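You operate a simulated robot arm through the tools that you are given. There is no shell and no other tool. Be economical: measure what you need, move in short steps, check, and stop when the job is done.

The job below is to be done with a simulated two-armed robot. You get a single attempt, and the scene is never put back.

Task
Put the blue cap from the top of the steel bench on top of the black pipe coupling on the top of the trolley. Take the brass pipe fitting from the top of the steel bench and put it on the top of the low table. Put the 4 A fuse from the top of the steel bench on the top of the trolley and the 20 A fuse on the top of the offices shelf. Put the carton on the top of the steel bench away on the second shelf in the middle bay from the bottom of the parts rack. Take the silver threaded pipe and leave it on the red tape spool. Open the trolley drawer. Any order will do. Set down upright: carton, silver threaded pipe.

Only the result counts: the job must be done as asked and must still hold three seconds after the hand-in. Knocking over, shifting, dropping, spilling or breaking anything else fails it. A push-on lid holds only when it is set on centred and level and pressed home; a screw cap is set on level and turned clockwise until tight.

Robot
Two 7-joint arms with two-finger parallel grippers on one trunk, on a base that drives. Base frame: it is fixed to the floor where the robot stands at the start and does not move with it; the origin is under the middle of the robot, x ahead of it, y to its left, z up. Readings come in m, rad, newtons and seconds.
The left shoulder is at the start at [0.02, 0.113, 1.222], the right one opposite. With the tool pointing down near the work surface each hand reaches from about 0.22 to 0.6 m from the robot's upright axis, wherever it stands, measured 20 degrees to its own side. Places, roughly: black pipe coupling (6x6x7 cm) [-1.2, 0.6, 0.9]; blue cap (4x4x3 cm) [0.5, 0, 0.9]; brass pipe fitting (5x4x4 cm) [0.4, -0.4, 0.9]; carton [0.5, -0.5, 1]; fuse [0.75, -0.5, 0.75]; red tape spool (6x6x2 cm) [-1.8, 2.2, 1.3]; second shelf in the middle bay of the parts rack [-1.5, 2.2, 0.6]; silver threaded pipe (5x4x6 cm) [-0.8, 0.4, 0.9]; top of the low table [0.4, -2, 0.6]; top of the offices shelf (13x12 cm) [-0.9, -4.84, 0.6]; top of the trolley (76x22 cm) [-1.04, 0.46, 0.84]; trolley drawer [-1.1, 0.4, 0.7]. Payload 1.57 kg a hand.
The TCP of each hand is the grasp point between the finger pads, 0.03 m short of the fingertips. In the tool frame z runs along the fingers and y along their closing line. The gripper opens to 0.08 m. The fingers are 0.017 m wide and 0.012 m thick; the gripper's body (0.04 by 0.082 m) begins 0.08 m behind the TCP.
Orientation is told as [roll, pitch, yaw] about the base's x, y, z axes, in that order, counted from this pose: with the fingers straight down and closing along the base's y, the tool's x points along the base's -x, its y along +y and its z along -z.

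Tools
- The arms move only by the tool apply_moves. It takes "left_moves", "right_moves" or both (then of equal length, played together; a hand with none holds still); each is a list of rows, each a list of 6 numbers: the shift along the tool's x, y, z in units of 20 mm (1.0 is 20 mm), then the turn, a rotation vector about the tool's x, y, z in units of 8 degrees (1.0 is 8 degrees). In form: [[x, y, z, wx, wy, wz], ...]. A call has 1 to 12 rows; each row shifts and turns the commanded pose from where the row before left it, along the tool's axes as they then stand. "left_fingers" and "right_fingers" are, for a hand that has rows, the finger opening in m, from 0 to 0.08, set as the call begins (left out, the last holds). A call with a number of a shift or a turn outside -1 to 1 is refused whole. Each row takes 0.2 s and may step no farther than 0.05 m and 0.15 rad from the row before; otherwise, or with a gripper value out of range, the whole call is refused. Where a pose cannot be reached the arm comes as near as it can. A force on the tool above 40 N (or 10 N above the force at the start of the call, whichever is more), or a blocked arm, ends the call early, and 0.2 s more pass. Each finger travels about 0.045 m/s and halts on what it meets, pressing with about 34 N; the grip force reading is that of the motor and also rises with nothing between the fingers. The clock runs only during rows and for 0.2 s after the last one: add rows that do not move to give the fingers time. The reply holds the time, the measured pose of the TCP, the force on the tool along the base axes, the opening and the grip force, in the units named above and with some noise, with the torque about the TCP (base axes, N m) and any sound that the robot's microphone picked up, and new pictures: "show" is both (left out), scene, wrist or none (wrist: the cameras of the hands that moved).
- Cameras (640 x 400 px; columns grow to the right, rows downward): "scene" is now at [0.0408, 0.0354, 1.3194]; the picture's right is [0.67, -0.74, 0.00], its down [-0.67, -0.61, -0.41] and it looks along [0.31, 0.28, -0.91] (base axes); focal length 214 px, centre (320, 200). "left" rides on the left gripper at [0.072, 0.007, -0.122] in its tool frame; the picture's right is [-0.09, 1.00, 0.00], its down [-0.84, -0.08, -0.54] and it looks along [-0.54, -0.05, 0.84] (tool axes); focal length 238 px, centre (320, 200). "right" rides on the right gripper at [0.072, -0.007, -0.122] in its tool frame; the picture's right is [0.09, 1.00, 0.00], its down [-0.84, 0.08, -0.54] and it looks along [-0.54, 0.05, 0.84] (tool axes); focal length 238 px, centre (320, 200). There is no depth. A picture from a camera that has moved, and an enlarged one, comes with that camera's place and axes in the base frame and with its lens. The place of the scene camera against the robot may be out by one fixed shift of up to 0.025 m in any direction.
- raise_lower(by): slides the trunk up (or, below 0, down) by that many m; the arms and the scene camera ride with it, the base frame stays. It gives what a move gives, with no picture.
- base_move(legs): drives the robot by 1 to 6 legs, each [ahead, left, turn to the left] in m, m and rad, along the robot's own axes; the way and the turn of a leg run together, so that a leg with both is an arc; at most 1.5 m and 3.142 rad a leg. The arms and the cameras ride along, it lands a little off, and it stops where it bumps. It gives what a move gives, and a new picture of the scene camera.
- turn_head(pan, tilt): turns the head with the scene camera to pan (to the left, within 1.396 rad either way) and tilt (down, from -0.506 to 1.204), counted from straight ahead of the robot. It gives what a move gives, and a new picture of the scene camera.
- inspect(camera, box): a new picture of the part [left, top, right, bottom] of that camera's present view, enlarged. The clock stands still meanwhile.
- sign_off(): hands the job in; it is judged then, once.

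Work in short steps. Places have to be worked out from the pictures, the camera data and where the tool is seen: move nearer, look again, correct. Check each grasp and each placing, and mend what went wrong. You have 196 turns and 260 pictures in all, those below and enlarged ones among them. Open the grippers and draw the arms clear of the work before you hand the job in, unless the task says otherwise; then end with one line.

The tools are called after "Emit:" as a command line: name --argument value ..., lists and objects as JSON in quotes. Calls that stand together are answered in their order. apply_moves: Moves the arms, as the interface text tells. Its arguments: {"type":"object","properties":{"left_moves":{"type":"array"},"left_fingers":{"type":"number"},"right_moves":{"type":"array"},"right_fingers":{"type":"number"},"show":{"type":"string","enum":["both","scene","wrist","none"]}},"required":[]} The other tools are called the same way: raise_lower (by) slides the trunk up or down; base_move (legs) drives the base; turn_head (pan, tilt) turns the head that bears the scene camera; inspect (camera, box) takes an enlarged picture of a part of a camera's view; sign_off () hands the job in.

At the start:

```text
clock: 0.0
left_ee_pos: [0.4009, -0.0151, 1.1552]
left_ee_rot: [-0.001, 0.0, 0.0]
left_ft_force: [0.1, 0.4, -0.5]
left_ft_torque: [-0.02, -0.01, 0.02]
left_gripper_width: 0.08
left_grasp_force: 0.1
right_ee_pos: [0.2628, -0.3031, 1.1308]
right_ee_rot: [-0.001, 0.0, -0.001]
right_ft_force: [-0.6, -0.1, -0.2]
right_ft_torque: [-0.03, -0.01, 0.01]
right_gripper_width: 0.0799
right_grasp_force: 0.0
trunk travel left (down, up): [-0.275, 0.295]
robot x, y, heading: [-0.0037, 0.0009, 0.004]
head pan, tilt: [0.738, 1.143]
```

scene: 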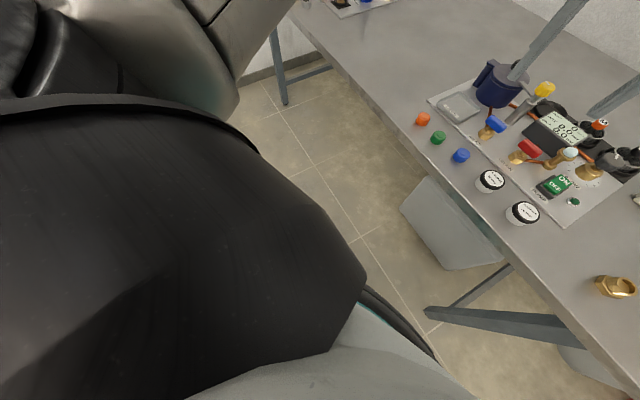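
right: 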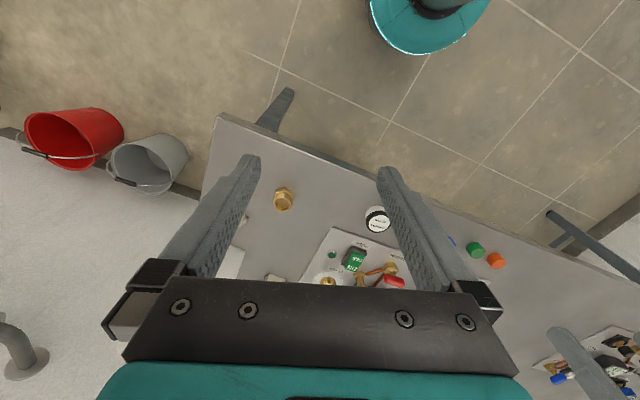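
left: 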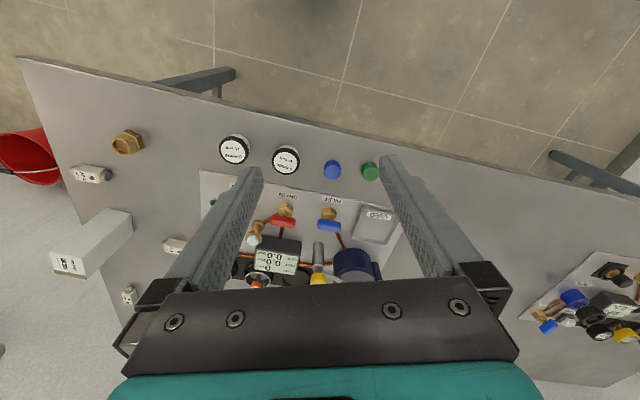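

The left picture shows the caps, the brass fitting, the carton and several fuses. I'll enlarge these areas to read the labels.

Emit:
inspect --camera "left" --box '[40, 120, 220, 320]'

Emit:
inspect --camera "left" --box '[200, 110, 420, 250]'

Emit:
turn_head --pan -0.5 --tilt 0.8

```text
2.00 times, centred on (130, 220) of left
camera zoom: at [0.3282, -0.0084, 1.2765], right [0.09, 1.0, 0.0], down [0.84, -0.08, 0.54], along [0.54, -0.05, -0.84], focal length 477 px, centre (700, 160)
```

zoom: 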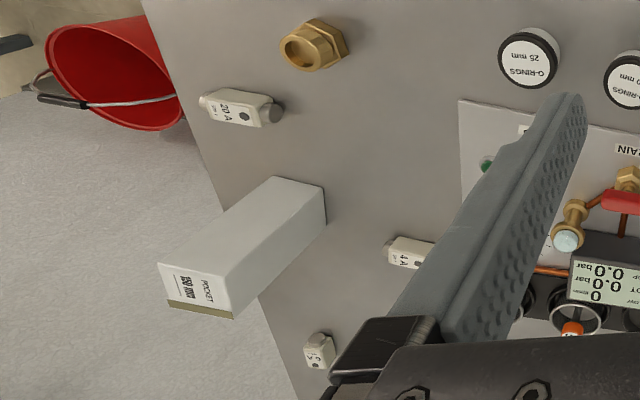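

```text
2.86 times, centred on (310, 180) of left
camera zoom: at [0.3282, -0.0084, 1.2765], right [0.09, 1.0, 0.0], down [0.84, -0.08, 0.54], along [0.54, -0.05, -0.84], focal length 681 px, centre (349, 257)
```

zoom: 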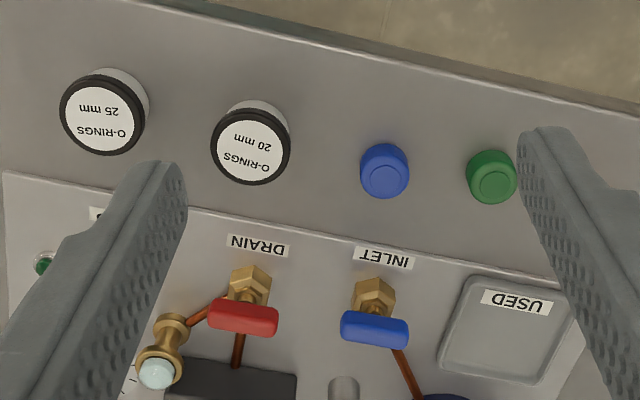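

```text
clock: 1.4
left_ee_pos: [0.4008, -0.0154, 1.1535]
left_ee_rot: [0.0, -0.001, 0.001]
left_ft_force: [-1.4, 0.1, 0.2]
left_ft_torque: [0.03, -0.02, 0.02]
left_gripper_width: 0.0801
left_grasp_force: 0.1
right_ee_pos: [0.262, -0.3037, 1.1304]
right_ee_rot: [-0.003, 0.0, -0.001]
right_ft_force: [0.3, -0.3, -0.1]
right_ft_torque: [0.03, 0.03, -0.01]
right_gripper_width: 0.0803
right_grasp_force: 0.0
trunk travel left (down, up): [-0.275, 0.295]
robot x, y, heading: [-0.0006, -0.001, 0.001]
head pan, tilt: [-0.499, 0.799]
camera scene: at [0.0672, -0.0435, 1.3438], right [-0.48, -0.88, 0.0], down [-0.63, 0.34, -0.7], along [0.61, -0.33, -0.72], focal length 214 px, centre (320, 200)
```

scene: 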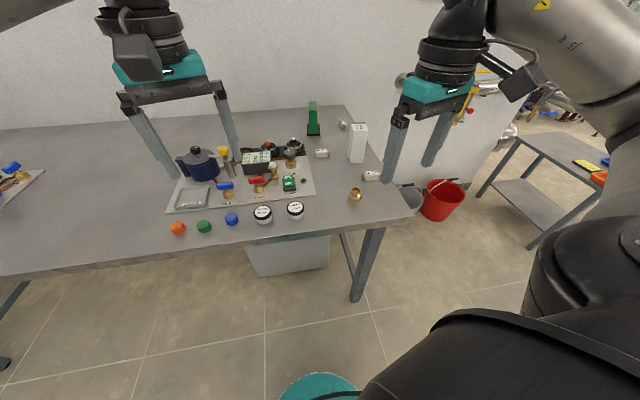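

Two-camera fix: the brass fitting is near (0.437,-0.355,0.876), the 20 A fuse near (0.49,-0.47), the 4 A fuse near (0.69,-0.39) and the bench top near 0.855. I'll drive right 0.35 m so both hands can reach the fitting and the 20 A fuse.

Emit:
base_move --legs '[[0, -0.35, 0]]'

Emit:
inspect --camera "left" --box '[0, 0, 640, 400]'

Emit:
inspect --camera "right" --box '[0, 0, 640, 400]'

```text
clock: 3.6
left_ee_pos: [0.4014, -0.3555, 1.1546]
left_ee_rot: [0.0, 0.0, -0.004]
left_ft_force: [-0.6, -1.0, -0.5]
left_ft_torque: [0.03, -0.02, -0.01]
left_gripper_width: 0.0801
left_grasp_force: 0.0
right_ee_pos: [0.2604, -0.6429, 1.1304]
right_ee_rot: [0.0, 0.001, -0.003]
right_ft_force: [-0.2, -0.7, 0.2]
right_ft_torque: [0.01, 0.0, -0.01]
right_gripper_width: 0.0797
right_grasp_force: 0.1
trunk travel left (down, up): [-0.275, 0.295]
robot x, y, heading: [-0.0004, -0.3389, -0.003]
head pan, tilt: [-0.499, 0.799]
camera scene: at [0.0665, -0.3831, 1.3438], right [-0.48, -0.88, 0.0], down [-0.63, 0.35, -0.7], along [0.61, -0.34, -0.72], focal length 214 px, centre (320, 200)
```

scene: 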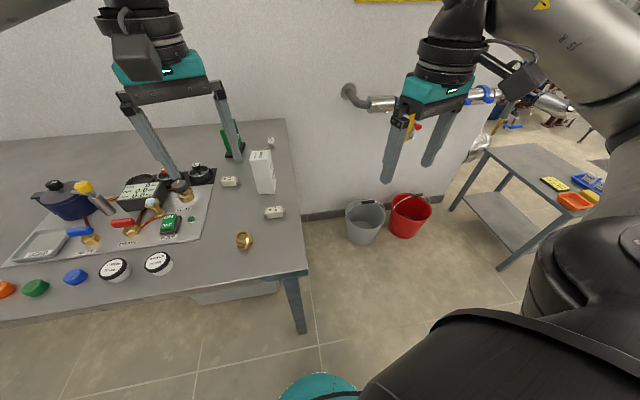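

```text
1.00 times, centred on (320, 200) of left (not enlarged: the box is as wide or as high as the picture)
camera zoom: at [0.3277, -0.3485, 1.2765], right [0.09, 1.0, 0.0], down [0.84, -0.08, 0.54], along [0.54, -0.05, -0.84], focal length 238 px, centre (320, 200)
```

zoom: 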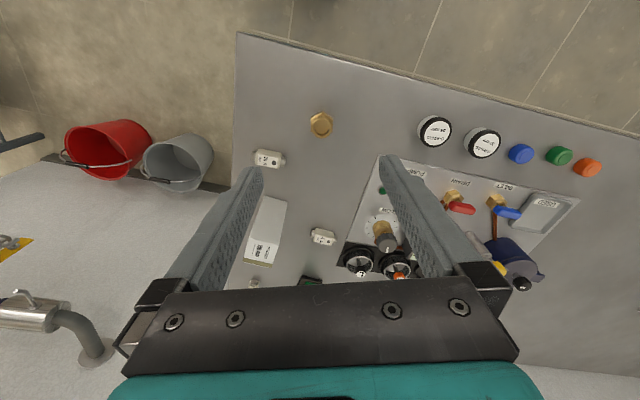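

```text
1.00 times, centred on (320, 200) of right (not enlarged: the box is as wide or as high as the picture)
camera zoom: at [0.1885, -0.6497, 1.2527], right [-0.09, 1.0, 0.0], down [0.84, 0.07, 0.54], along [0.54, 0.05, -0.84], focal length 238 px, centre (320, 200)
```

zoom: 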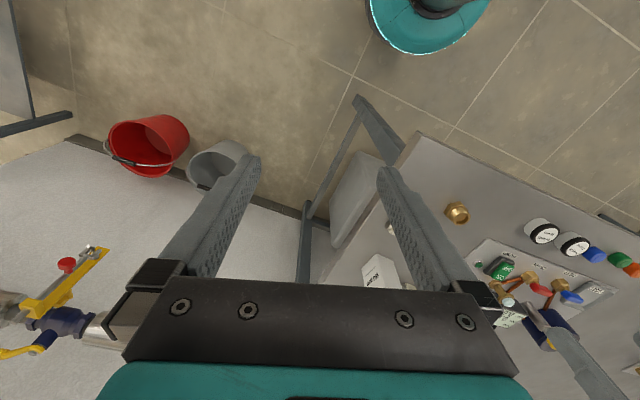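

Fixes repeat well: brass (0.434,-0.356), 20 A fuse (0.493,-0.461), 4 A fuse (0.690,-0.378). I'll zoom to see the fuse and fitting shapes.

Emit:
inspect --camera "left" --box '[240, 90, 360, 165]'

Emit:
inspect --camera "scene" --box '[200, 120, 320, 260]'

```text
5.33 times, centred on (300, 128) of left
camera zoom: at [0.3277, -0.3485, 1.2765], right [0.09, 1.0, 0.0], down [0.84, -0.08, 0.54], along [0.54, -0.05, -0.84], focal length 1271 px, centre (427, 587)
```

zoom: 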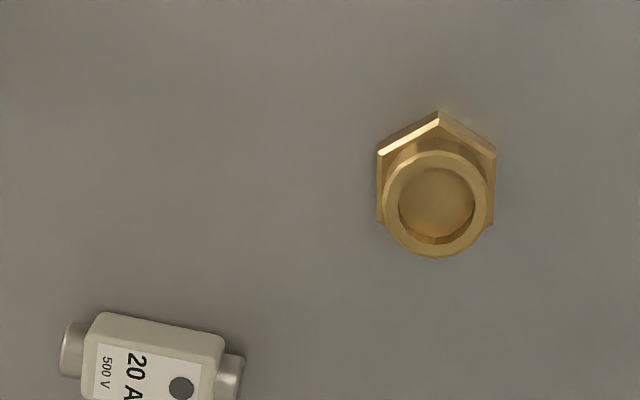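

```text
2.86 times, centred on (260, 190) of scene
camera zoom: at [0.0665, -0.3831, 1.3438], right [-0.48, -0.88, 0.0], down [-0.63, 0.35, -0.7], along [0.61, -0.34, -0.72], focal length 613 px, centre (491, 229)
```

zoom: 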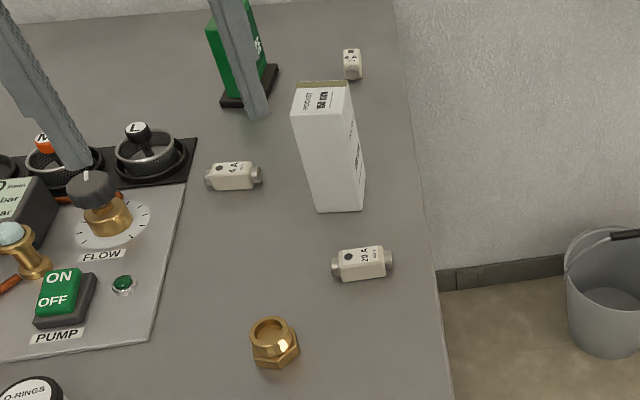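

The brass hex flats face about ±y, so I can grip it almost as it is. The 20 A fuse axis lies about 19° off y, so that needs yaw of about 70°. I'll do the brass first: the left hand goes over it and down 0.22 m.

Emit:
apply_moves --left_moves '[[-0.15, 0, 0.9, 0, 0, 0.1], [-0.15, 0, 0.9, 0, 0, 0.1], [-0.15, 0, 0.9, 0, 0, 0.1], [-0.15, 0, 0.9, 0, 0, 0.1], [-0.15, 0, 0.9, 0, 0, 0.1], [-0.15, 0, 0.9, 0, 0, 0.1], [-0.15, 0, 0.9, 0, 0, 0], [-0.15, 0, 0.9, 0, 0, 0], [-0.15, 0, 0.9, 0, 0, 0], [-0.15, 0, 0.9, 0, 0, 0], [-0.13, 0, 0.9, 0, 0, 0], [0, 0, 0.9, 0, 0, 0]]' --left_fingers 0.08 --show "wrist"

```text
clock: 6.2
left_ee_pos: [0.4312, -0.3572, 0.9377]
left_ee_rot: [-0.001, -0.002, -0.089]
left_ft_force: [1.2, -0.2, 0.3]
left_ft_torque: [0.02, 0.0, 0.01]
left_gripper_width: 0.08
left_grasp_force: 0.1
right_ee_pos: [0.2603, -0.6422, 1.1307]
right_ee_rot: [0.0, -0.002, -0.003]
right_ft_force: [-0.2, -0.6, -0.5]
right_ft_torque: [0.0, -0.02, 0.01]
right_gripper_width: 0.0799
right_grasp_force: 0.0
trunk travel left (down, up): [-0.275, 0.295]
robot x, y, heading: [0.0021, -0.3382, -0.004]
head pan, tilt: [-0.499, 0.799]
camera left: at [0.3605, -0.3438, 1.0598], right [0.18, 0.98, 0.0], down [0.83, -0.15, 0.54], along [0.53, -0.1, -0.84], focal length 238 px, centre (320, 200)
```

left: 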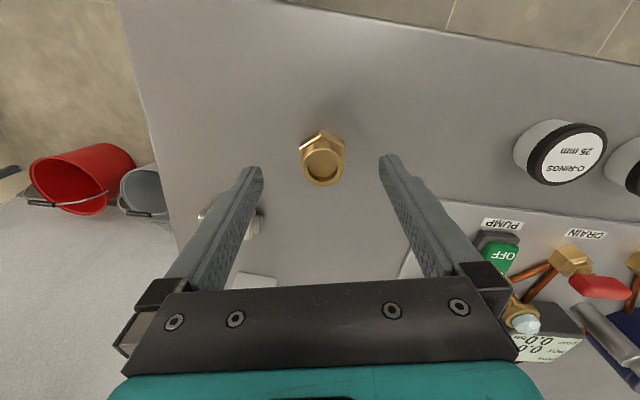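

The fitting top is at (0.436,-0.356), centred between the fingers. I'll descend 48 mm and close.

Emit:
apply_moves --left_moves '[[-0.1, 0, 0.8, 0, 0, 0], [-0.1, 0, 0.8, 0, 0, 0], [0, 0, 0.8, 0, 0, 0], [0, 0, 0, 0, 0, 0]]' --show "none"

Emit:
apply_moves --left_moves '[[0, 0, 0, 0, 0, 0], [0, 0, 0, 0, 0, 0], [0, 0, 0, 0, 0, 0], [0, 0, 0, 0, 0, 0], [0, 0, 0, 0, 0, 0], [0, 0, 0, 0, 0, 0]]' --left_fingers 0.0 --show "wrist"

```text
clock: 7.2
left_ee_pos: [0.4362, -0.358, 0.8894]
left_ee_rot: [0.0, -0.002, -0.086]
left_ft_force: [-1.8, 1.1, 5.2]
left_ft_torque: [0.26, 0.04, 0.01]
left_gripper_width: 0.08
left_grasp_force: 0.0
right_ee_pos: [0.2599, -0.6432, 1.1315]
right_ee_rot: [-0.001, -0.001, -0.003]
right_ft_force: [-0.6, 0.1, -0.6]
right_ft_torque: [-0.02, 0.01, 0.01]
right_gripper_width: 0.0801
right_grasp_force: 0.0
trunk travel left (down, up): [-0.275, 0.295]
robot x, y, heading: [0.002, -0.3384, -0.003]
head pan, tilt: [-0.499, 0.799]
```

```text
clock: 8.6
left_ee_pos: [0.4355, -0.3567, 0.8902]
left_ee_rot: [0.0, -0.001, -0.086]
left_ft_force: [1.6, 2.4, 10.8]
left_ft_torque: [0.27, -0.02, -0.01]
left_gripper_width: 0.0415
left_grasp_force: 34.2
right_ee_pos: [0.2611, -0.6423, 1.131]
right_ee_rot: [0.0, 0.0, -0.003]
right_ft_force: [1.5, -0.3, -0.6]
right_ft_torque: [-0.01, 0.02, 0.03]
right_gripper_width: 0.0799
right_grasp_force: 0.1
trunk travel left (down, up): [-0.275, 0.295]
robot x, y, heading: [-0.0014, -0.3366, -0.003]
head pan, tilt: [-0.499, 0.799]
camera left: at [0.3641, -0.3432, 1.0118], right [0.18, 0.98, 0.0], down [0.83, -0.15, 0.54], along [0.53, -0.1, -0.84], focal length 238 px, centre (320, 200)
```

left: 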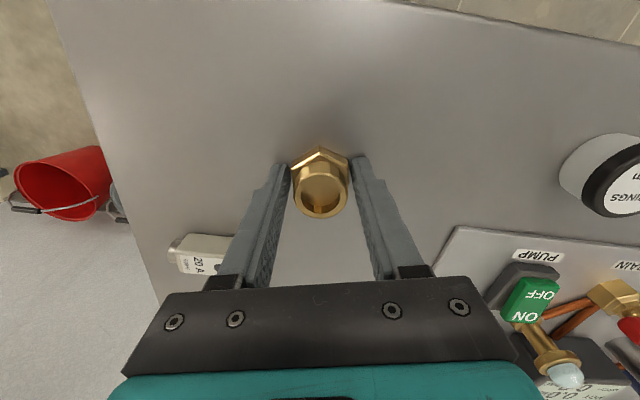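

Gripped at 0.0415 m wide; the bench top is at about 0.860. I'll lift and swing the left hand back and to the left to make room.

Emit:
apply_moves --left_moves '[[0, 0, -1, 0, 0, 0], [0, 0, -1, 0, 0, 0], [0, 0, -1, 0, 0, 0], [0, 0, -1, 0, 0, 0], [0, 0, -1, 0, 0, 0], [0, 0, -1, 0, 0, 0], [0, 0, -1, 0, 0, 0], [0, 0, -1, 0, 0, 0], [0, 0, -1, 0, 0, 0], [0, 0, -1, 0, 0, 0], [0.3, 1, -1, 0, 0, 0], [0.3, 1, -1, 0, 0, 0]]' --show "none"

Emit:
apply_moves --left_moves '[[0.3, 1, 0, 0, 0, 0], [0.3, 1, 0, 0, 0, 0], [0.3, 1, 0, 0, 0, 0], [0.3, 1, 0, 0, 0, 0], [0.3, 1, 0, 0, 0, 0], [0.3, 1, 0, 0, 0, 0], [0.3, 1, 0, 0, 0, 0], [0.3, 1, 0, 0, 0, 0], [0, 0, 0, 0, 0, 0], [0, 0, 0, 0, 0, 0], [0, 0, 0, 0, 0, 0], [0, 0, 0, 0, 0, 0]]' --right_moves '[[-0.96, 0.75, 0, 0, 0, 0], [-0.96, 0.75, 0, 0, 0, 0], [-0.96, 0.75, 0, 0, 0, 0], [-0.96, 0.75, 0, 0, 0, 0], [-0.96, 0.75, 0, 0, 0, 0], [-0.96, 0.75, 0, 0, 0, 0], [-0.96, 0.75, 0, 0, 0, 0], [-0.96, 0.75, 0, 0, 0, 0], [-0.96, 0.75, 0, 0, 0, 0], [-0.96, 0.75, 0, 0, 0, 0], [-0.96, 0.75, 0, 0, 0, 0], [-0.96, 0.75, 0, 0, 0, 0]]' --show "wrist"

```text
clock: 11.2
left_ee_pos: [0.425, -0.3161, 1.1306]
left_ee_rot: [0.0, -0.001, -0.087]
left_ft_force: [0.3, -0.2, -1.5]
left_ft_torque: [0.0, -0.05, 0.01]
left_gripper_width: 0.0417
left_grasp_force: 34.3
right_ee_pos: [0.2607, -0.6428, 1.1306]
right_ee_rot: [0.0, -0.001, -0.003]
right_ft_force: [-1.1, 0.1, -0.2]
right_ft_torque: [-0.02, 0.01, -0.01]
right_gripper_width: 0.0799
right_grasp_force: 0.0
trunk travel left (down, up): [-0.275, 0.295]
robot x, y, heading: [0.0011, -0.3389, -0.009]
head pan, tilt: [-0.499, 0.799]
```

```text
clock: 13.8
left_ee_pos: [0.3925, -0.1506, 1.1302]
left_ee_rot: [0.0, 0.001, -0.085]
left_ft_force: [0.0, 0.3, -0.7]
left_ft_torque: [-0.04, 0.0, -0.01]
left_gripper_width: 0.0413
left_grasp_force: 33.8
right_ee_pos: [0.4923, -0.4642, 1.1313]
right_ee_rot: [-0.001, 0.001, -0.004]
right_ft_force: [-0.8, 1.1, 1.0]
right_ft_torque: [-0.01, 0.0, -0.01]
right_gripper_width: 0.0799
right_grasp_force: 0.0
trunk travel left (down, up): [-0.275, 0.295]
robot x, y, heading: [-0.0021, -0.3364, -0.005]
head pan, tilt: [-0.499, 0.799]
camera right: at [0.421, -0.4699, 1.2537], right [-0.09, 1.0, 0.0], down [0.84, 0.08, 0.54], along [0.54, 0.05, -0.84], focal length 238 px, centre (320, 200)
camera left: at [0.3208, -0.1378, 1.2524], right [0.18, 0.98, 0.0], down [0.83, -0.15, 0.54], along [0.53, -0.1, -0.84], focal length 238 px, centre (320, 200)
```

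right: 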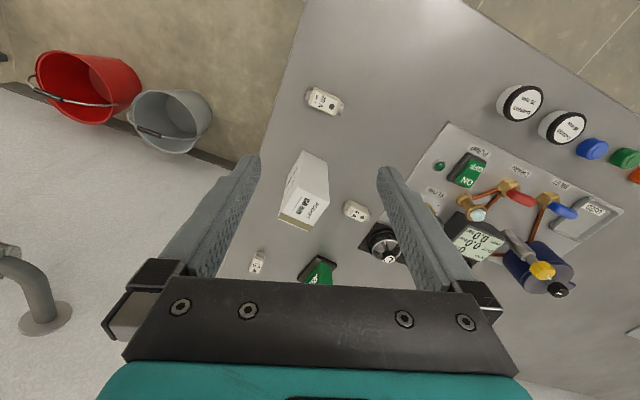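
left: 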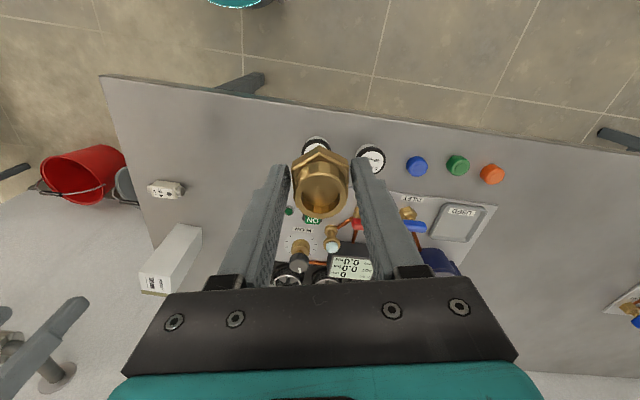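

The fuse is at (0.489,-0.461) with its axis ~15° off y. I'll turn the right hand to yaw ~74° while descending to z≈0.95.

Emit:
apply_moves --right_moves '[[0, 0, 0.9, 0, 0, -0.925], [0, 0, 0.9, 0, 0, -0.925], [0, 0, 0.9, 0, 0, -0.925], [0, 0, 0.9, 0, 0, -0.925], [0, 0, 0.9, 0, 0, -0.925], [0, 0, 0.9, 0, 0, -0.925], [0, 0, 0.9, 0, 0, -0.925], [0, 0, 0.9, 0, 0, -0.925], [0, 0, 0.9, 0, 0, -0.925], [0, 0, 0.9, 0, 0, -0.925], [-0.1, 0.15, 0, 0, 0, 0], [0, 0, 0, 0, 0, 0]]' --right_fingers 0.06 --show "wrist"

```text
clock: 16.4
left_ee_pos: [0.392, -0.1519, 1.131]
left_ee_rot: [0.0, 0.0, -0.088]
left_ft_force: [0.4, -0.4, -1.4]
left_ft_torque: [0.06, 0.02, -0.02]
left_gripper_width: 0.0414
left_grasp_force: 33.6
right_ee_pos: [0.4526, -0.4618, 1.0268]
right_ee_rot: [0.002, 0.001, 0.77]
right_ft_force: [1.1, -0.7, 0.8]
right_ft_torque: [0.0, 0.04, 0.0]
right_gripper_width: 0.06
right_grasp_force: 0.0
right hand out of reach, approached as far as the arm can: row 6, 7, 8, 9, 10
trunk travel left (down, up): [-0.275, 0.295]
robot x, y, heading: [-0.0009, -0.3386, -0.001]
head pan, tilt: [-0.499, 0.799]
camera right: at [0.4042, -0.5174, 1.1485], right [-0.76, 0.65, 0.0], down [0.55, 0.64, 0.54], along [0.35, 0.41, -0.84], focal length 238 px, centre (320, 200)
```

right: 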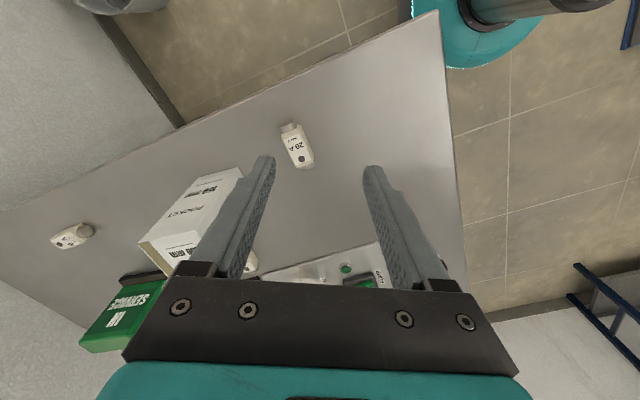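

Yaw stops at ~0.77 on this arm. Instead I'll grip the fuse lengthwise (~0.055 m, yaw ≈ -0.25): turning back with fingers fully open.

Emit:
apply_moves --right_moves '[[0, 0, -0.4, 0, 0, 0.92], [0, 0, -0.4, 0, 0, 0.92], [0, 0, 0, 0, 0, 0.92], [0, 0, 0, 0, 0, 0.92], [0, 0, 0, 0, 0, 0.92], [0, 0, 0, 0, 0, 0.92], [0, 0, 0, 0, 0, 0.92], [0, 0, 0, 0, 0, 0.9], [-0.9, 0, 0, 0, 0, 0], [-0.6, -0.4, 0, 0, 0, 0], [0, 0, 0, 0, 0, 0]]' --right_fingers 0.08 --show "wrist"

```text
clock: 18.8
left_ee_pos: [0.3916, -0.1514, 1.1297]
left_ee_rot: [0.001, 0.001, -0.088]
left_ft_force: [0.0, 0.0, -0.6]
left_ft_torque: [-0.02, 0.0, 0.01]
left_gripper_width: 0.0419
left_grasp_force: 34.0
right_ee_pos: [0.4793, -0.4767, 1.0404]
right_ee_rot: [0.0, -0.001, -0.252]
right_ft_force: [0.4, -0.3, -0.3]
right_ft_torque: [0.01, 0.03, 0.02]
right_gripper_width: 0.0798
right_grasp_force: 0.0
trunk travel left (down, up): [-0.275, 0.295]
robot x, y, heading: [-0.0011, -0.3361, -0.005]
head pan, tilt: [-0.499, 0.799]
camera right: at [0.4077, -0.4659, 1.1632], right [0.16, 0.99, 0.0], down [0.83, -0.13, 0.54], along [0.54, -0.09, -0.84], focal length 238 px, centre (320, 200)
```

right: 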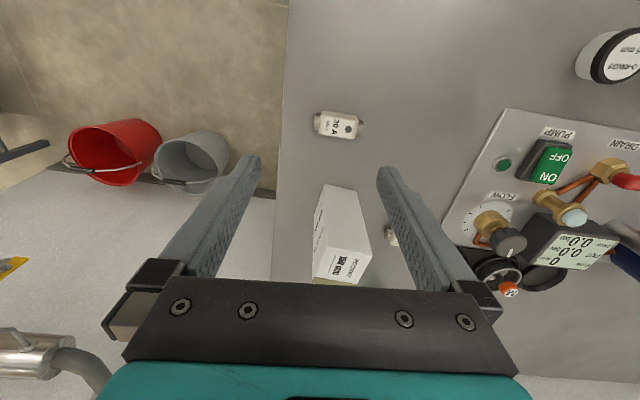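

The fuse centre is at (0.491,-0.458), axis ~20° off y. I'll turn a bit more, centre, and go down to z≈0.92.

Emit:
apply_moves --right_moves '[[0, 0, 0, 0, 0, 0.64], [-0.12, 0.54, 0, 0, 0, 0], [-0.12, 0.54, 0, 0, 0, 0], [0, 0, 1, 0, 0, 0], [0, 0, 1, 0, 0, 0], [0, 0, 1, 0, 0, 0], [0, 0, 1, 0, 0, 0], [0, 0, 1, 0, 0, 0], [0, 0, 1, 0, 0, 0], [0, 0, 0, 0, 0, 0]]' --show "wrist"

```text
clock: 21.0
left_ee_pos: [0.392, -0.1505, 1.131]
left_ee_rot: [0.0, 0.001, -0.087]
left_ft_force: [-0.7, -0.3, -0.9]
left_ft_torque: [0.02, 0.04, 0.02]
left_gripper_width: 0.0415
left_grasp_force: 34.3
right_ee_pos: [0.4904, -0.4588, 0.9199]
right_ee_rot: [0.001, -0.001, -0.343]
right_ft_force: [-0.1, -0.5, 0.8]
right_ft_torque: [0.0, -0.02, -0.01]
right_gripper_width: 0.0798
right_grasp_force: 0.0
trunk travel left (down, up): [-0.275, 0.295]
robot x, y, heading: [-0.0035, -0.3415, -0.006]
head pan, tilt: [-0.499, 0.799]
camera right: at [0.4203, -0.4403, 1.043], right [0.25, 0.97, 0.0], down [0.81, -0.21, 0.54], along [0.53, -0.13, -0.84], focal length 238 px, centre (320, 200)
```

right: 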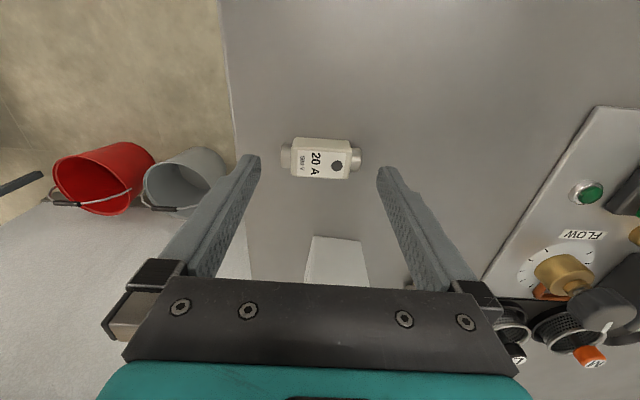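

Aligned. I'll descend 28 mm and close.

Emit:
apply_moves --right_moves '[[0, 0.1, 0.7, 0, 0, 0], [0, 0, 0.65, 0, 0, 0], [0, 0, 0, 0, 0, 0]]' --show "none"

Emit:
apply_moves --right_moves '[[0, 0, 0, 0, 0, 0], [0, 0, 0, 0, 0, 0], [0, 0, 0, 0, 0, 0], [0, 0, 0, 0, 0, 0]]' --right_fingers 0.0 --show "wrist"

```text
clock: 21.8
left_ee_pos: [0.3926, -0.1528, 1.1301]
left_ee_rot: [-0.002, 0.0, -0.087]
left_ft_force: [-0.2, -1.0, -0.8]
left_ft_torque: [-0.01, 0.01, 0.0]
left_gripper_width: 0.0415
left_grasp_force: 33.9
right_ee_pos: [0.4924, -0.4561, 0.8947]
right_ee_rot: [0.002, -0.001, -0.342]
right_ft_force: [0.4, 0.3, 0.0]
right_ft_torque: [0.0, 0.02, 0.0]
right_gripper_width: 0.08
right_grasp_force: 0.1
trunk travel left (down, up): [-0.275, 0.295]
robot x, y, heading: [-0.0017, -0.3416, -0.005]
head pan, tilt: [-0.499, 0.799]
```

```text
clock: 22.8
left_ee_pos: [0.3917, -0.1524, 1.1311]
left_ee_rot: [-0.001, -0.001, -0.087]
left_ft_force: [0.1, -1.0, -1.7]
left_ft_torque: [0.02, 0.0, 0.01]
left_gripper_width: 0.0415
left_grasp_force: 34.0
right_ee_pos: [0.4916, -0.4568, 0.8948]
right_ee_rot: [0.0, 0.001, -0.343]
right_ft_force: [-0.1, 0.7, 0.8]
right_ft_torque: [0.02, -0.01, 0.01]
right_gripper_width: 0.059
right_grasp_force: 34.0
trunk travel left (down, up): [-0.275, 0.295]
robot x, y, heading: [0.0007, -0.3381, -0.004]
head pan, tilt: [-0.499, 0.799]
camera right: at [0.4216, -0.4385, 1.0176], right [0.25, 0.97, 0.0], down [0.81, -0.21, 0.54], along [0.53, -0.13, -0.84], focal length 238 px, centre (320, 200)
```

right: 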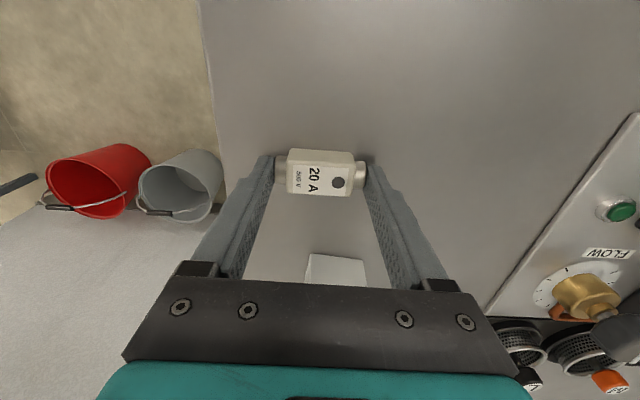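

Fuse held at 0.059 m. I'll lift and pull the right hand back toward the robot.

Emit:
apply_moves --right_moves '[[0, 0, -1, 0, 0, 0], [0, 0, -1, 0, 0, 0], [0, 0, -1, 0, 0, 0], [0, 0, -1, 0, 0, 0], [0, 0, -1, 0, 0, 0], [0, 0, -1, 0, 0, 0], [0, 0, -1, 0, 0, 0], [0, 0, -1, 0, 0, 0], [0, 0, -1, 0, 0, 0], [0, 0, -1, 0, 0, 0], [0.8, -0.8, -1, 0, 0, 0], [0.8, -0.8, -1, 0, 0, 0]]' --show "none"

Emit:
apply_moves --right_moves '[[0.8, -0.8, 0, 0, 0, -0.5], [0.8, -0.8, 0, 0, 0, -0.5], [0.8, -0.8, 0, 0, 0, -0.5], [0.8, -0.8, 0, 0, 0, -0.5], [0.8, 0, 0, 0, 0, -0.5], [0.8, 0, 0, 0, 0, 0], [0.8, 0, 0, 0, 0, 0]]' --show "wrist"

Emit:
turn_head --pan -1.2 --tilt 0.4

```text
clock: 25.4
left_ee_pos: [0.3925, -0.1516, 1.1306]
left_ee_rot: [0.0, 0.0, -0.087]
left_ft_force: [-0.1, -0.3, -1.7]
left_ft_torque: [-0.01, 0.02, 0.04]
left_gripper_width: 0.0416
left_grasp_force: 34.1
right_ee_pos: [0.4497, -0.4754, 1.1336]
right_ee_rot: [0.001, 0.0, -0.343]
right_ft_force: [-0.6, 0.1, 0.1]
right_ft_torque: [0.0, -0.02, -0.03]
right_gripper_width: 0.0589
right_grasp_force: 34.6
trunk travel left (down, up): [-0.275, 0.295]
robot x, y, heading: [-0.0027, -0.34, -0.003]
head pan, tilt: [-0.499, 0.799]
```

```text
clock: 27.0
left_ee_pos: [0.3922, -0.1511, 1.1302]
left_ee_rot: [-0.001, -0.001, -0.087]
left_ft_force: [0.1, 0.1, -2.0]
left_ft_torque: [0.03, -0.01, -0.01]
left_gripper_width: 0.0417
left_grasp_force: 34.0
right_ee_pos: [0.3255, -0.5202, 1.1328]
right_ee_rot: [0.0, 0.0, 0.007]
right_ft_force: [0.2, -0.1, -1.2]
right_ft_torque: [0.02, 0.02, -0.01]
right_gripper_width: 0.0592
right_grasp_force: 34.3
trunk travel left (down, up): [-0.275, 0.295]
robot x, y, heading: [-0.0006, -0.3415, -0.002]
head pan, tilt: [-0.499, 0.799]
camera right: at [0.2536, -0.5277, 1.2561], right [-0.1, 1.0, 0.0], down [0.84, 0.08, 0.54], along [0.54, 0.05, -0.84], focal length 238 px, centre (320, 200)
```

right: 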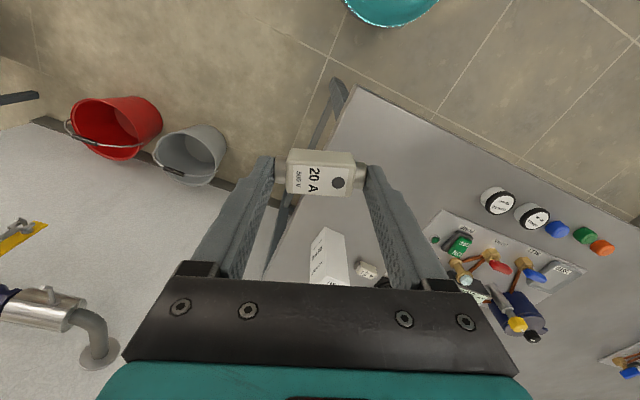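

```text
clock: 28.1
left_ee_pos: [0.392, -0.1512, 1.132]
left_ee_rot: [0.0, 0.001, -0.088]
left_ft_force: [0.3, 0.7, -0.6]
left_ft_torque: [0.02, 0.02, -0.04]
left_gripper_width: 0.0418
left_grasp_force: 33.9
right_ee_pos: [0.3258, -0.5199, 1.1339]
right_ee_rot: [0.0, 0.001, 0.006]
right_ft_force: [0.0, -0.9, -0.1]
right_ft_torque: [0.01, 0.0, 0.01]
right_gripper_width: 0.0592
right_grasp_force: 34.4
trunk travel left (down, up): [-0.275, 0.295]
robot x, y, heading: [-0.0006, -0.3377, -0.003]
head pan, tilt: [-1.201, 0.4]
camera scene: at [0.0292, -0.43, 1.3789], right [-0.93, -0.36, 0.0], down [-0.14, 0.36, -0.92], along [0.33, -0.86, -0.39], focal length 214 px, centre (320, 200)
```

scene: 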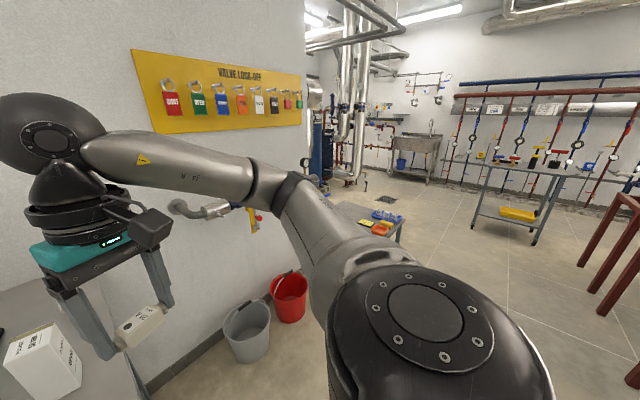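

Both are held. I'll back away from the bench, turn right to face -y, and look toward the low table.

Emit:
base_move --legs '[[-0.35, 0, 0], [0, 0, -1.571]]'

Emit:
turn_head --pan 0 --tilt 0.5

```text
clock: 34.1
left_ee_pos: [-0.1453, -0.7261, 1.1311]
left_ee_rot: [0.0, 0.0, -1.633]
left_ft_force: [0.2, 0.2, -1.1]
left_ft_torque: [0.04, 0.01, -0.01]
left_gripper_width: 0.0416
left_grasp_force: 33.9
right_ee_pos: [-0.5168, -0.6683, 1.1337]
right_ee_rot: [-0.001, 0.001, -1.541]
right_ft_force: [-0.5, -0.5, -0.9]
right_ft_torque: [-0.01, -0.02, 0.02]
right_gripper_width: 0.0591
right_grasp_force: 33.9
trunk travel left (down, up): [-0.275, 0.295]
robot x, y, heading: [-0.3424, -0.3341, -1.55]
head pan, tilt: [-1.201, 0.4]
camera scene: at [-0.4413, -0.3879, 1.3789], right [-0.38, 0.92, 0.0], down [0.36, 0.15, -0.92], along [-0.85, -0.35, -0.39], focal length 214 px, centre (320, 200)
```

scene: 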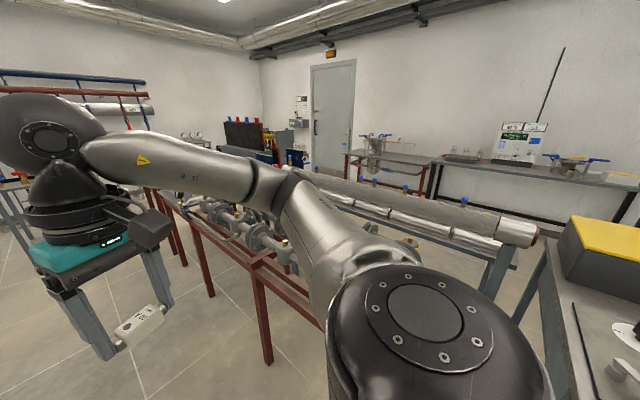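

```text
clock: 35.5
left_ee_pos: [-0.1452, -0.7255, 1.1305]
left_ee_rot: [-0.001, 0.0, -1.635]
left_ft_force: [-0.7, -0.7, -1.4]
left_ft_torque: [0.03, 0.04, -0.05]
left_gripper_width: 0.0417
left_grasp_force: 34.5
right_ee_pos: [-0.5161, -0.6679, 1.1342]
right_ee_rot: [-0.001, 0.001, -1.542]
right_ft_force: [0.3, -0.2, 0.3]
right_ft_torque: [0.0, 0.0, 0.0]
right_gripper_width: 0.0591
right_grasp_force: 33.7
trunk travel left (down, up): [-0.275, 0.295]
robot x, y, heading: [-0.3426, -0.3356, -1.549]
head pan, tilt: [0.0, 0.499]
camera scene: at [-0.3537, -0.4436, 1.3698], right [-1.0, -0.02, 0.0], down [-0.01, 0.48, -0.88], along [0.02, -0.88, -0.48], focal length 214 px, centre (320, 200)
```

scene: 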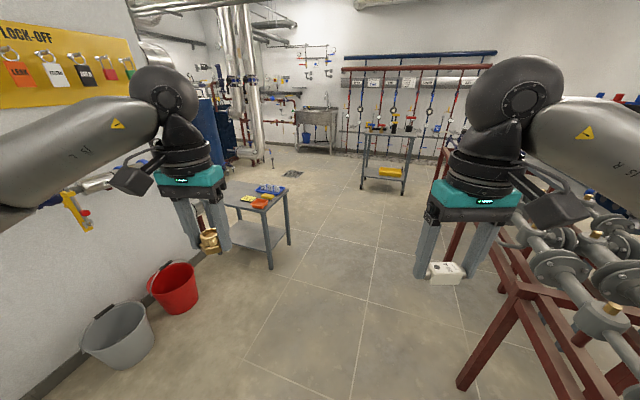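

The low table is ahead on the left (near leg about (0.11,-1.78)), with trays on its right part. I'll drive to about (0.15,-1.40), facing -y.

Emit:
base_move --legs '[[0.6, 0.466, -0.02], [0.46, 0, 0]]'

Emit:
turn_head --pan 0.3 --tilt 1.0

Emit:
inspect --camera "left" --box '[0, 0, 640, 400]'

```text
clock: 41.9
left_ee_pos: [0.3018, -1.775, 1.1306]
left_ee_rot: [-0.001, 0.0, -1.66]
left_ft_force: [0.1, -0.2, 0.1]
left_ft_torque: [0.05, -0.03, 0.02]
left_gripper_width: 0.0419
left_grasp_force: 34.0
right_ee_pos: [-0.0661, -1.7088, 1.1332]
right_ee_rot: [0.0, -0.001, -1.568]
right_ft_force: [0.0, 0.3, -1.0]
right_ft_torque: [0.0, 0.0, 0.02]
right_gripper_width: 0.0592
right_grasp_force: 34.4
trunk travel left (down, up): [-0.275, 0.295]
robot x, y, heading: [0.1148, -1.3834, -1.583]
head pan, tilt: [0.0, 0.499]
camera scene: at [0.1021, -1.4888, 1.3697], right [-1.0, 0.01, 0.0], down [0.0, 0.48, -0.88], along [-0.01, -0.88, -0.48], focal length 214 px, centre (320, 200)
```

scene: 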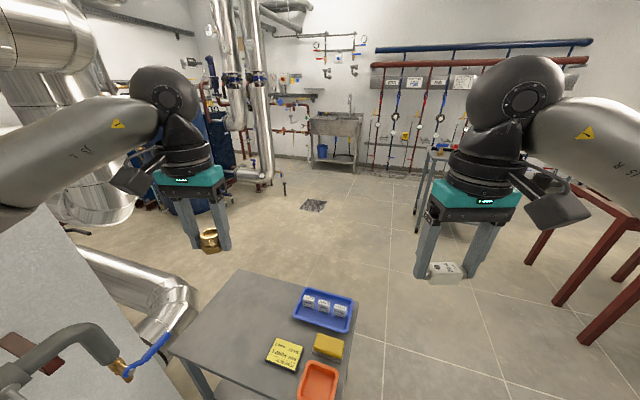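

```text
clock: 42.8
left_ee_pos: [0.3022, -1.7746, 1.1318]
left_ee_rot: [0.001, -0.001, -1.66]
left_ft_force: [-0.1, 0.2, -0.9]
left_ft_torque: [0.0, 0.02, 0.01]
left_gripper_width: 0.0415
left_grasp_force: 33.7
right_ee_pos: [-0.0664, -1.7082, 1.1339]
right_ee_rot: [0.0, 0.001, -1.567]
right_ft_force: [0.1, 0.0, -1.1]
right_ft_torque: [0.0, 0.0, 0.01]
right_gripper_width: 0.0592
right_grasp_force: 33.9
trunk travel left (down, up): [-0.275, 0.295]
robot x, y, heading: [0.1167, -1.3807, -1.577]
head pan, tilt: [0.3, 1.0]
camera scene: at [0.1228, -1.464, 1.3287], right [-0.96, -0.29, 0.0], down [-0.24, 0.81, -0.54], along [0.16, -0.52, -0.84], focal length 214 px, centre (320, 200)
```

scene: 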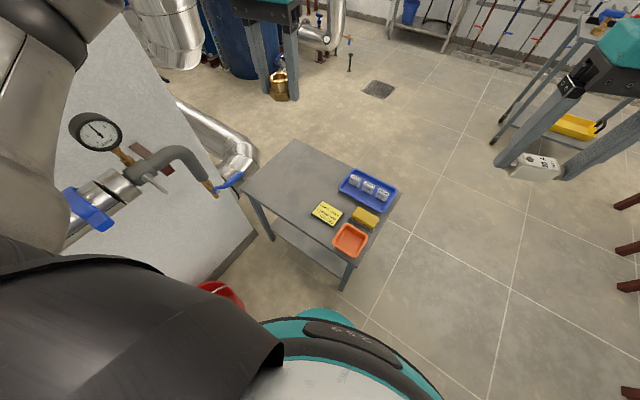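

```text
1.00 times, centred on (320, 200) of left (not enlarged: the box is as wide or as high as the picture)
camera zoom: at [0.3148, -1.7041, 1.2525], right [0.98, -0.18, 0.0], down [-0.15, -0.83, 0.54], along [-0.1, -0.53, -0.84], focal length 238 px, centre (320, 200)
```

zoom: 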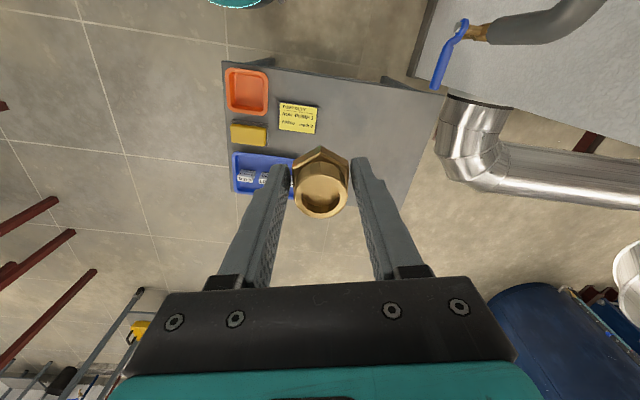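

The near table edge runs (0.07,-1.69) to (0.60,-1.85), and a pipe lever sits near (0.48,-1.77,0.83). A free spot is about (0.30,-1.96). I'll shift slightly and lower the trunk.

Emit:
base_move --legs '[[0.05, 0.055, 0]]'

Emit:
raise_lower --by -0.25

Emit:
inspect --camera "left" --box '[0, 0, 640, 400]'

```text
clock: 43.9
left_ee_pos: [0.3574, -1.8271, 1.1309]
left_ee_rot: [-0.001, -0.002, -1.662]
left_ft_force: [-0.3, 0.4, -1.6]
left_ft_torque: [0.01, 0.02, -0.02]
left_gripper_width: 0.0418
left_grasp_force: 34.1
right_ee_pos: [-0.0107, -1.7579, 1.1341]
right_ee_rot: [0.001, -0.001, -1.568]
right_ft_force: [0.3, 0.2, -0.7]
right_ft_torque: [-0.02, 0.02, -0.02]
right_gripper_width: 0.059
right_grasp_force: 33.6
trunk travel left (down, up): [-0.275, 0.295]
robot x, y, heading: [0.1731, -1.4348, -1.581]
head pan, tilt: [0.3, 1.0]
camera scene: at [0.1786, -1.5146, 1.3286], right [-0.96, -0.29, 0.0], down [-0.24, 0.81, -0.54], along [0.16, -0.52, -0.84], focal length 214 px, centre (320, 200)
```

scene: 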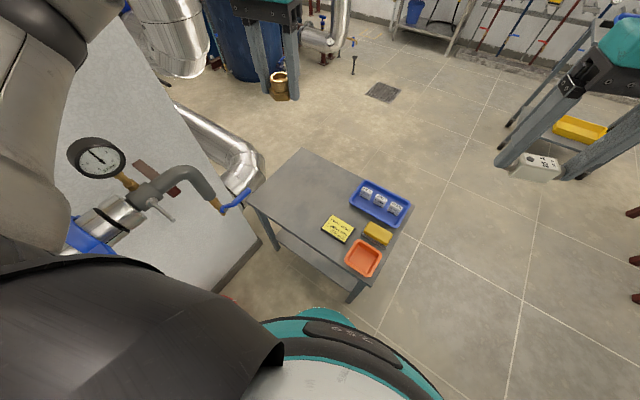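

```text
clock: 46.5
left_ee_pos: [0.3464, -1.8281, 0.9363]
left_ee_rot: [0.023, -0.128, -1.664]
left_ft_force: [0.6, -0.9, -1.7]
left_ft_torque: [0.0, 0.0, 0.0]
left_gripper_width: 0.0412
left_grasp_force: 34.6
right_ee_pos: [-0.0226, -1.7523, 0.8865]
right_ee_rot: [0.014, -0.007, -1.568]
right_ft_force: [0.8, -0.2, -0.6]
right_ft_torque: [0.03, 0.02, 0.0]
right_gripper_width: 0.0591
right_grasp_force: 34.1
trunk travel left (down, up): [-0.025, 0.545]
robot x, y, heading: [0.1711, -1.4307, -1.575]
head pan, tilt: [0.3, 1.0]
```

```text
1.00 times, centred on (320, 200) of left (not enlarged: the box is as wide or as high as the picture)
camera zoom: at [0.3569, -1.7419, 1.0475], right [0.98, -0.18, 0.04], down [-0.16, -0.75, 0.64], along [-0.09, -0.64, -0.77], focal length 238 px, centre (320, 200)
```

zoom: 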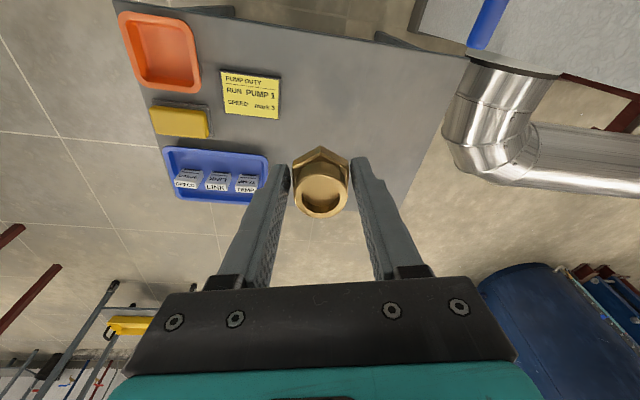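

The left arm is being held up by something, probably the wall pipe under its elbow, since the tool tilted 0.13 rad. I'll raise the trunk back at once.

Emit:
raise_lower --by 0.2

Emit:
turn_head --pan 1.0 --tilt 0.7

```text
clock: 48.6
left_ee_pos: [0.3561, -1.8254, 1.0797]
left_ee_rot: [-0.001, -0.001, -1.661]
left_ft_force: [-0.1, -0.5, -0.5]
left_ft_torque: [-0.02, -0.01, 0.02]
left_gripper_width: 0.0413
left_grasp_force: 34.1
right_ee_pos: [-0.0118, -1.7576, 1.0836]
right_ee_rot: [-0.001, 0.001, -1.567]
right_ft_force: [0.2, -0.2, -1.5]
right_ft_torque: [0.02, 0.04, 0.02]
right_gripper_width: 0.059
right_grasp_force: 33.6
trunk travel left (down, up): [-0.225, 0.345]
robot x, y, heading: [0.1708, -1.4289, -1.578]
head pan, tilt: [0.3, 1.0]
```

```text
clock: 49.7
left_ee_pos: [0.3568, -1.8263, 1.0805]
left_ee_rot: [0.0, 0.002, -1.661]
left_ft_force: [-0.4, -0.1, -1.3]
left_ft_torque: [-0.01, -0.02, 0.0]
left_gripper_width: 0.0414
left_grasp_force: 34.1
right_ee_pos: [-0.0113, -1.7572, 1.0839]
right_ee_rot: [-0.001, 0.0, -1.567]
right_ft_force: [-0.1, -0.5, 0.4]
right_ft_torque: [-0.01, 0.01, 0.0]
right_gripper_width: 0.0593
right_grasp_force: 34.5
trunk travel left (down, up): [-0.225, 0.345]
robot x, y, heading: [0.1715, -1.4302, -1.578]
head pan, tilt: [1.0, 0.7]
camera scene: at [0.2288, -1.4937, 1.302], right [-0.55, -0.84, 0.0], down [-0.54, 0.35, -0.76], along [0.64, -0.42, -0.64], focal length 214 px, centre (320, 200)
```

scene: 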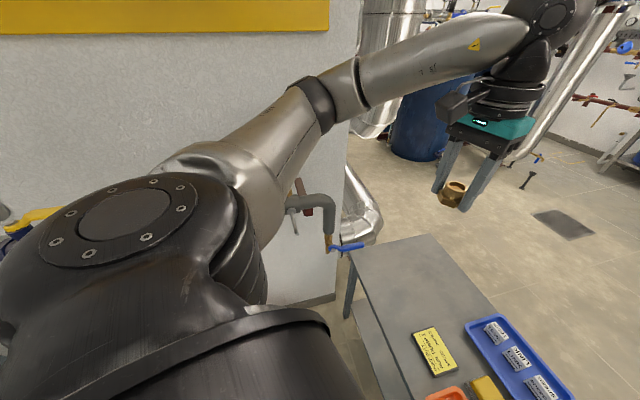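

The pipe with the gauge is under the left elbow. The trunk can stay up and the arm can reach down instead: I'll move the left hand to above (0.29,-1.96) and start down.

Emit:
apply_moves --left_moves '[[-1, -0.39, 0, 0, 0, 0], [-1, -0.39, 0, 0, 0, 0], [-1, -0.39, 0, 0, 0, 0], [-1, -0.39, 0, 0, 0, 0], [-1, -0.39, 0, 0, 0, 0], [-1, -0.39, 0, 0, 0, 0], [-1, -0.39, 0, 0, 0, 0], [0, 0, 1, 0, 0, 0], [0, 0, 1, 0, 0, 0], [0, 0, 1, 0, 0, 0], [0, 0, 1, 0, 0, 0], [0, 0, 1, 0, 0, 0]]' --show "both"

```text
clock: 52.3
left_ee_pos: [0.2892, -1.9612, 0.981]
left_ee_rot: [0.0, -0.001, -1.661]
left_ft_force: [-0.8, 0.1, -1.0]
left_ft_torque: [0.04, 0.0, -0.01]
left_gripper_width: 0.0412
left_grasp_force: 34.0
right_ee_pos: [-0.0121, -1.7584, 1.0843]
right_ee_rot: [0.001, -0.001, -1.566]
right_ft_force: [-0.9, 0.6, -1.0]
right_ft_torque: [0.03, 0.0, -0.02]
right_gripper_width: 0.0589
right_grasp_force: 34.1
trunk travel left (down, up): [-0.225, 0.345]
robot x, y, heading: [0.1711, -1.4332, -1.577]
head pan, tilt: [1.0, 0.7]
camera scene: at [0.2289, -1.4937, 1.3021], right [-0.55, -0.84, 0.0], down [-0.54, 0.35, -0.76], along [0.64, -0.42, -0.64], focal length 214 px, centre (320, 200)
camera left: at [0.3018, -1.8885, 1.1029], right [0.98, -0.18, 0.0], down [-0.15, -0.83, 0.54], along [-0.1, -0.53, -0.84], focal length 238 px, centre (320, 200)
```

scene: 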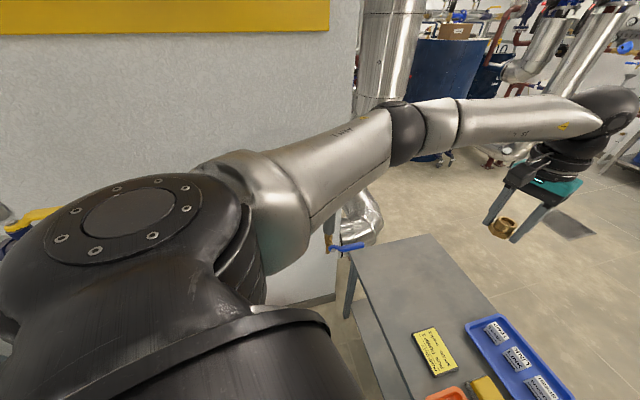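
left: 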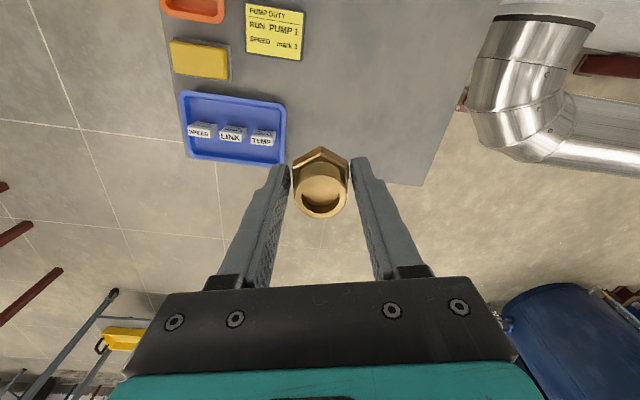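

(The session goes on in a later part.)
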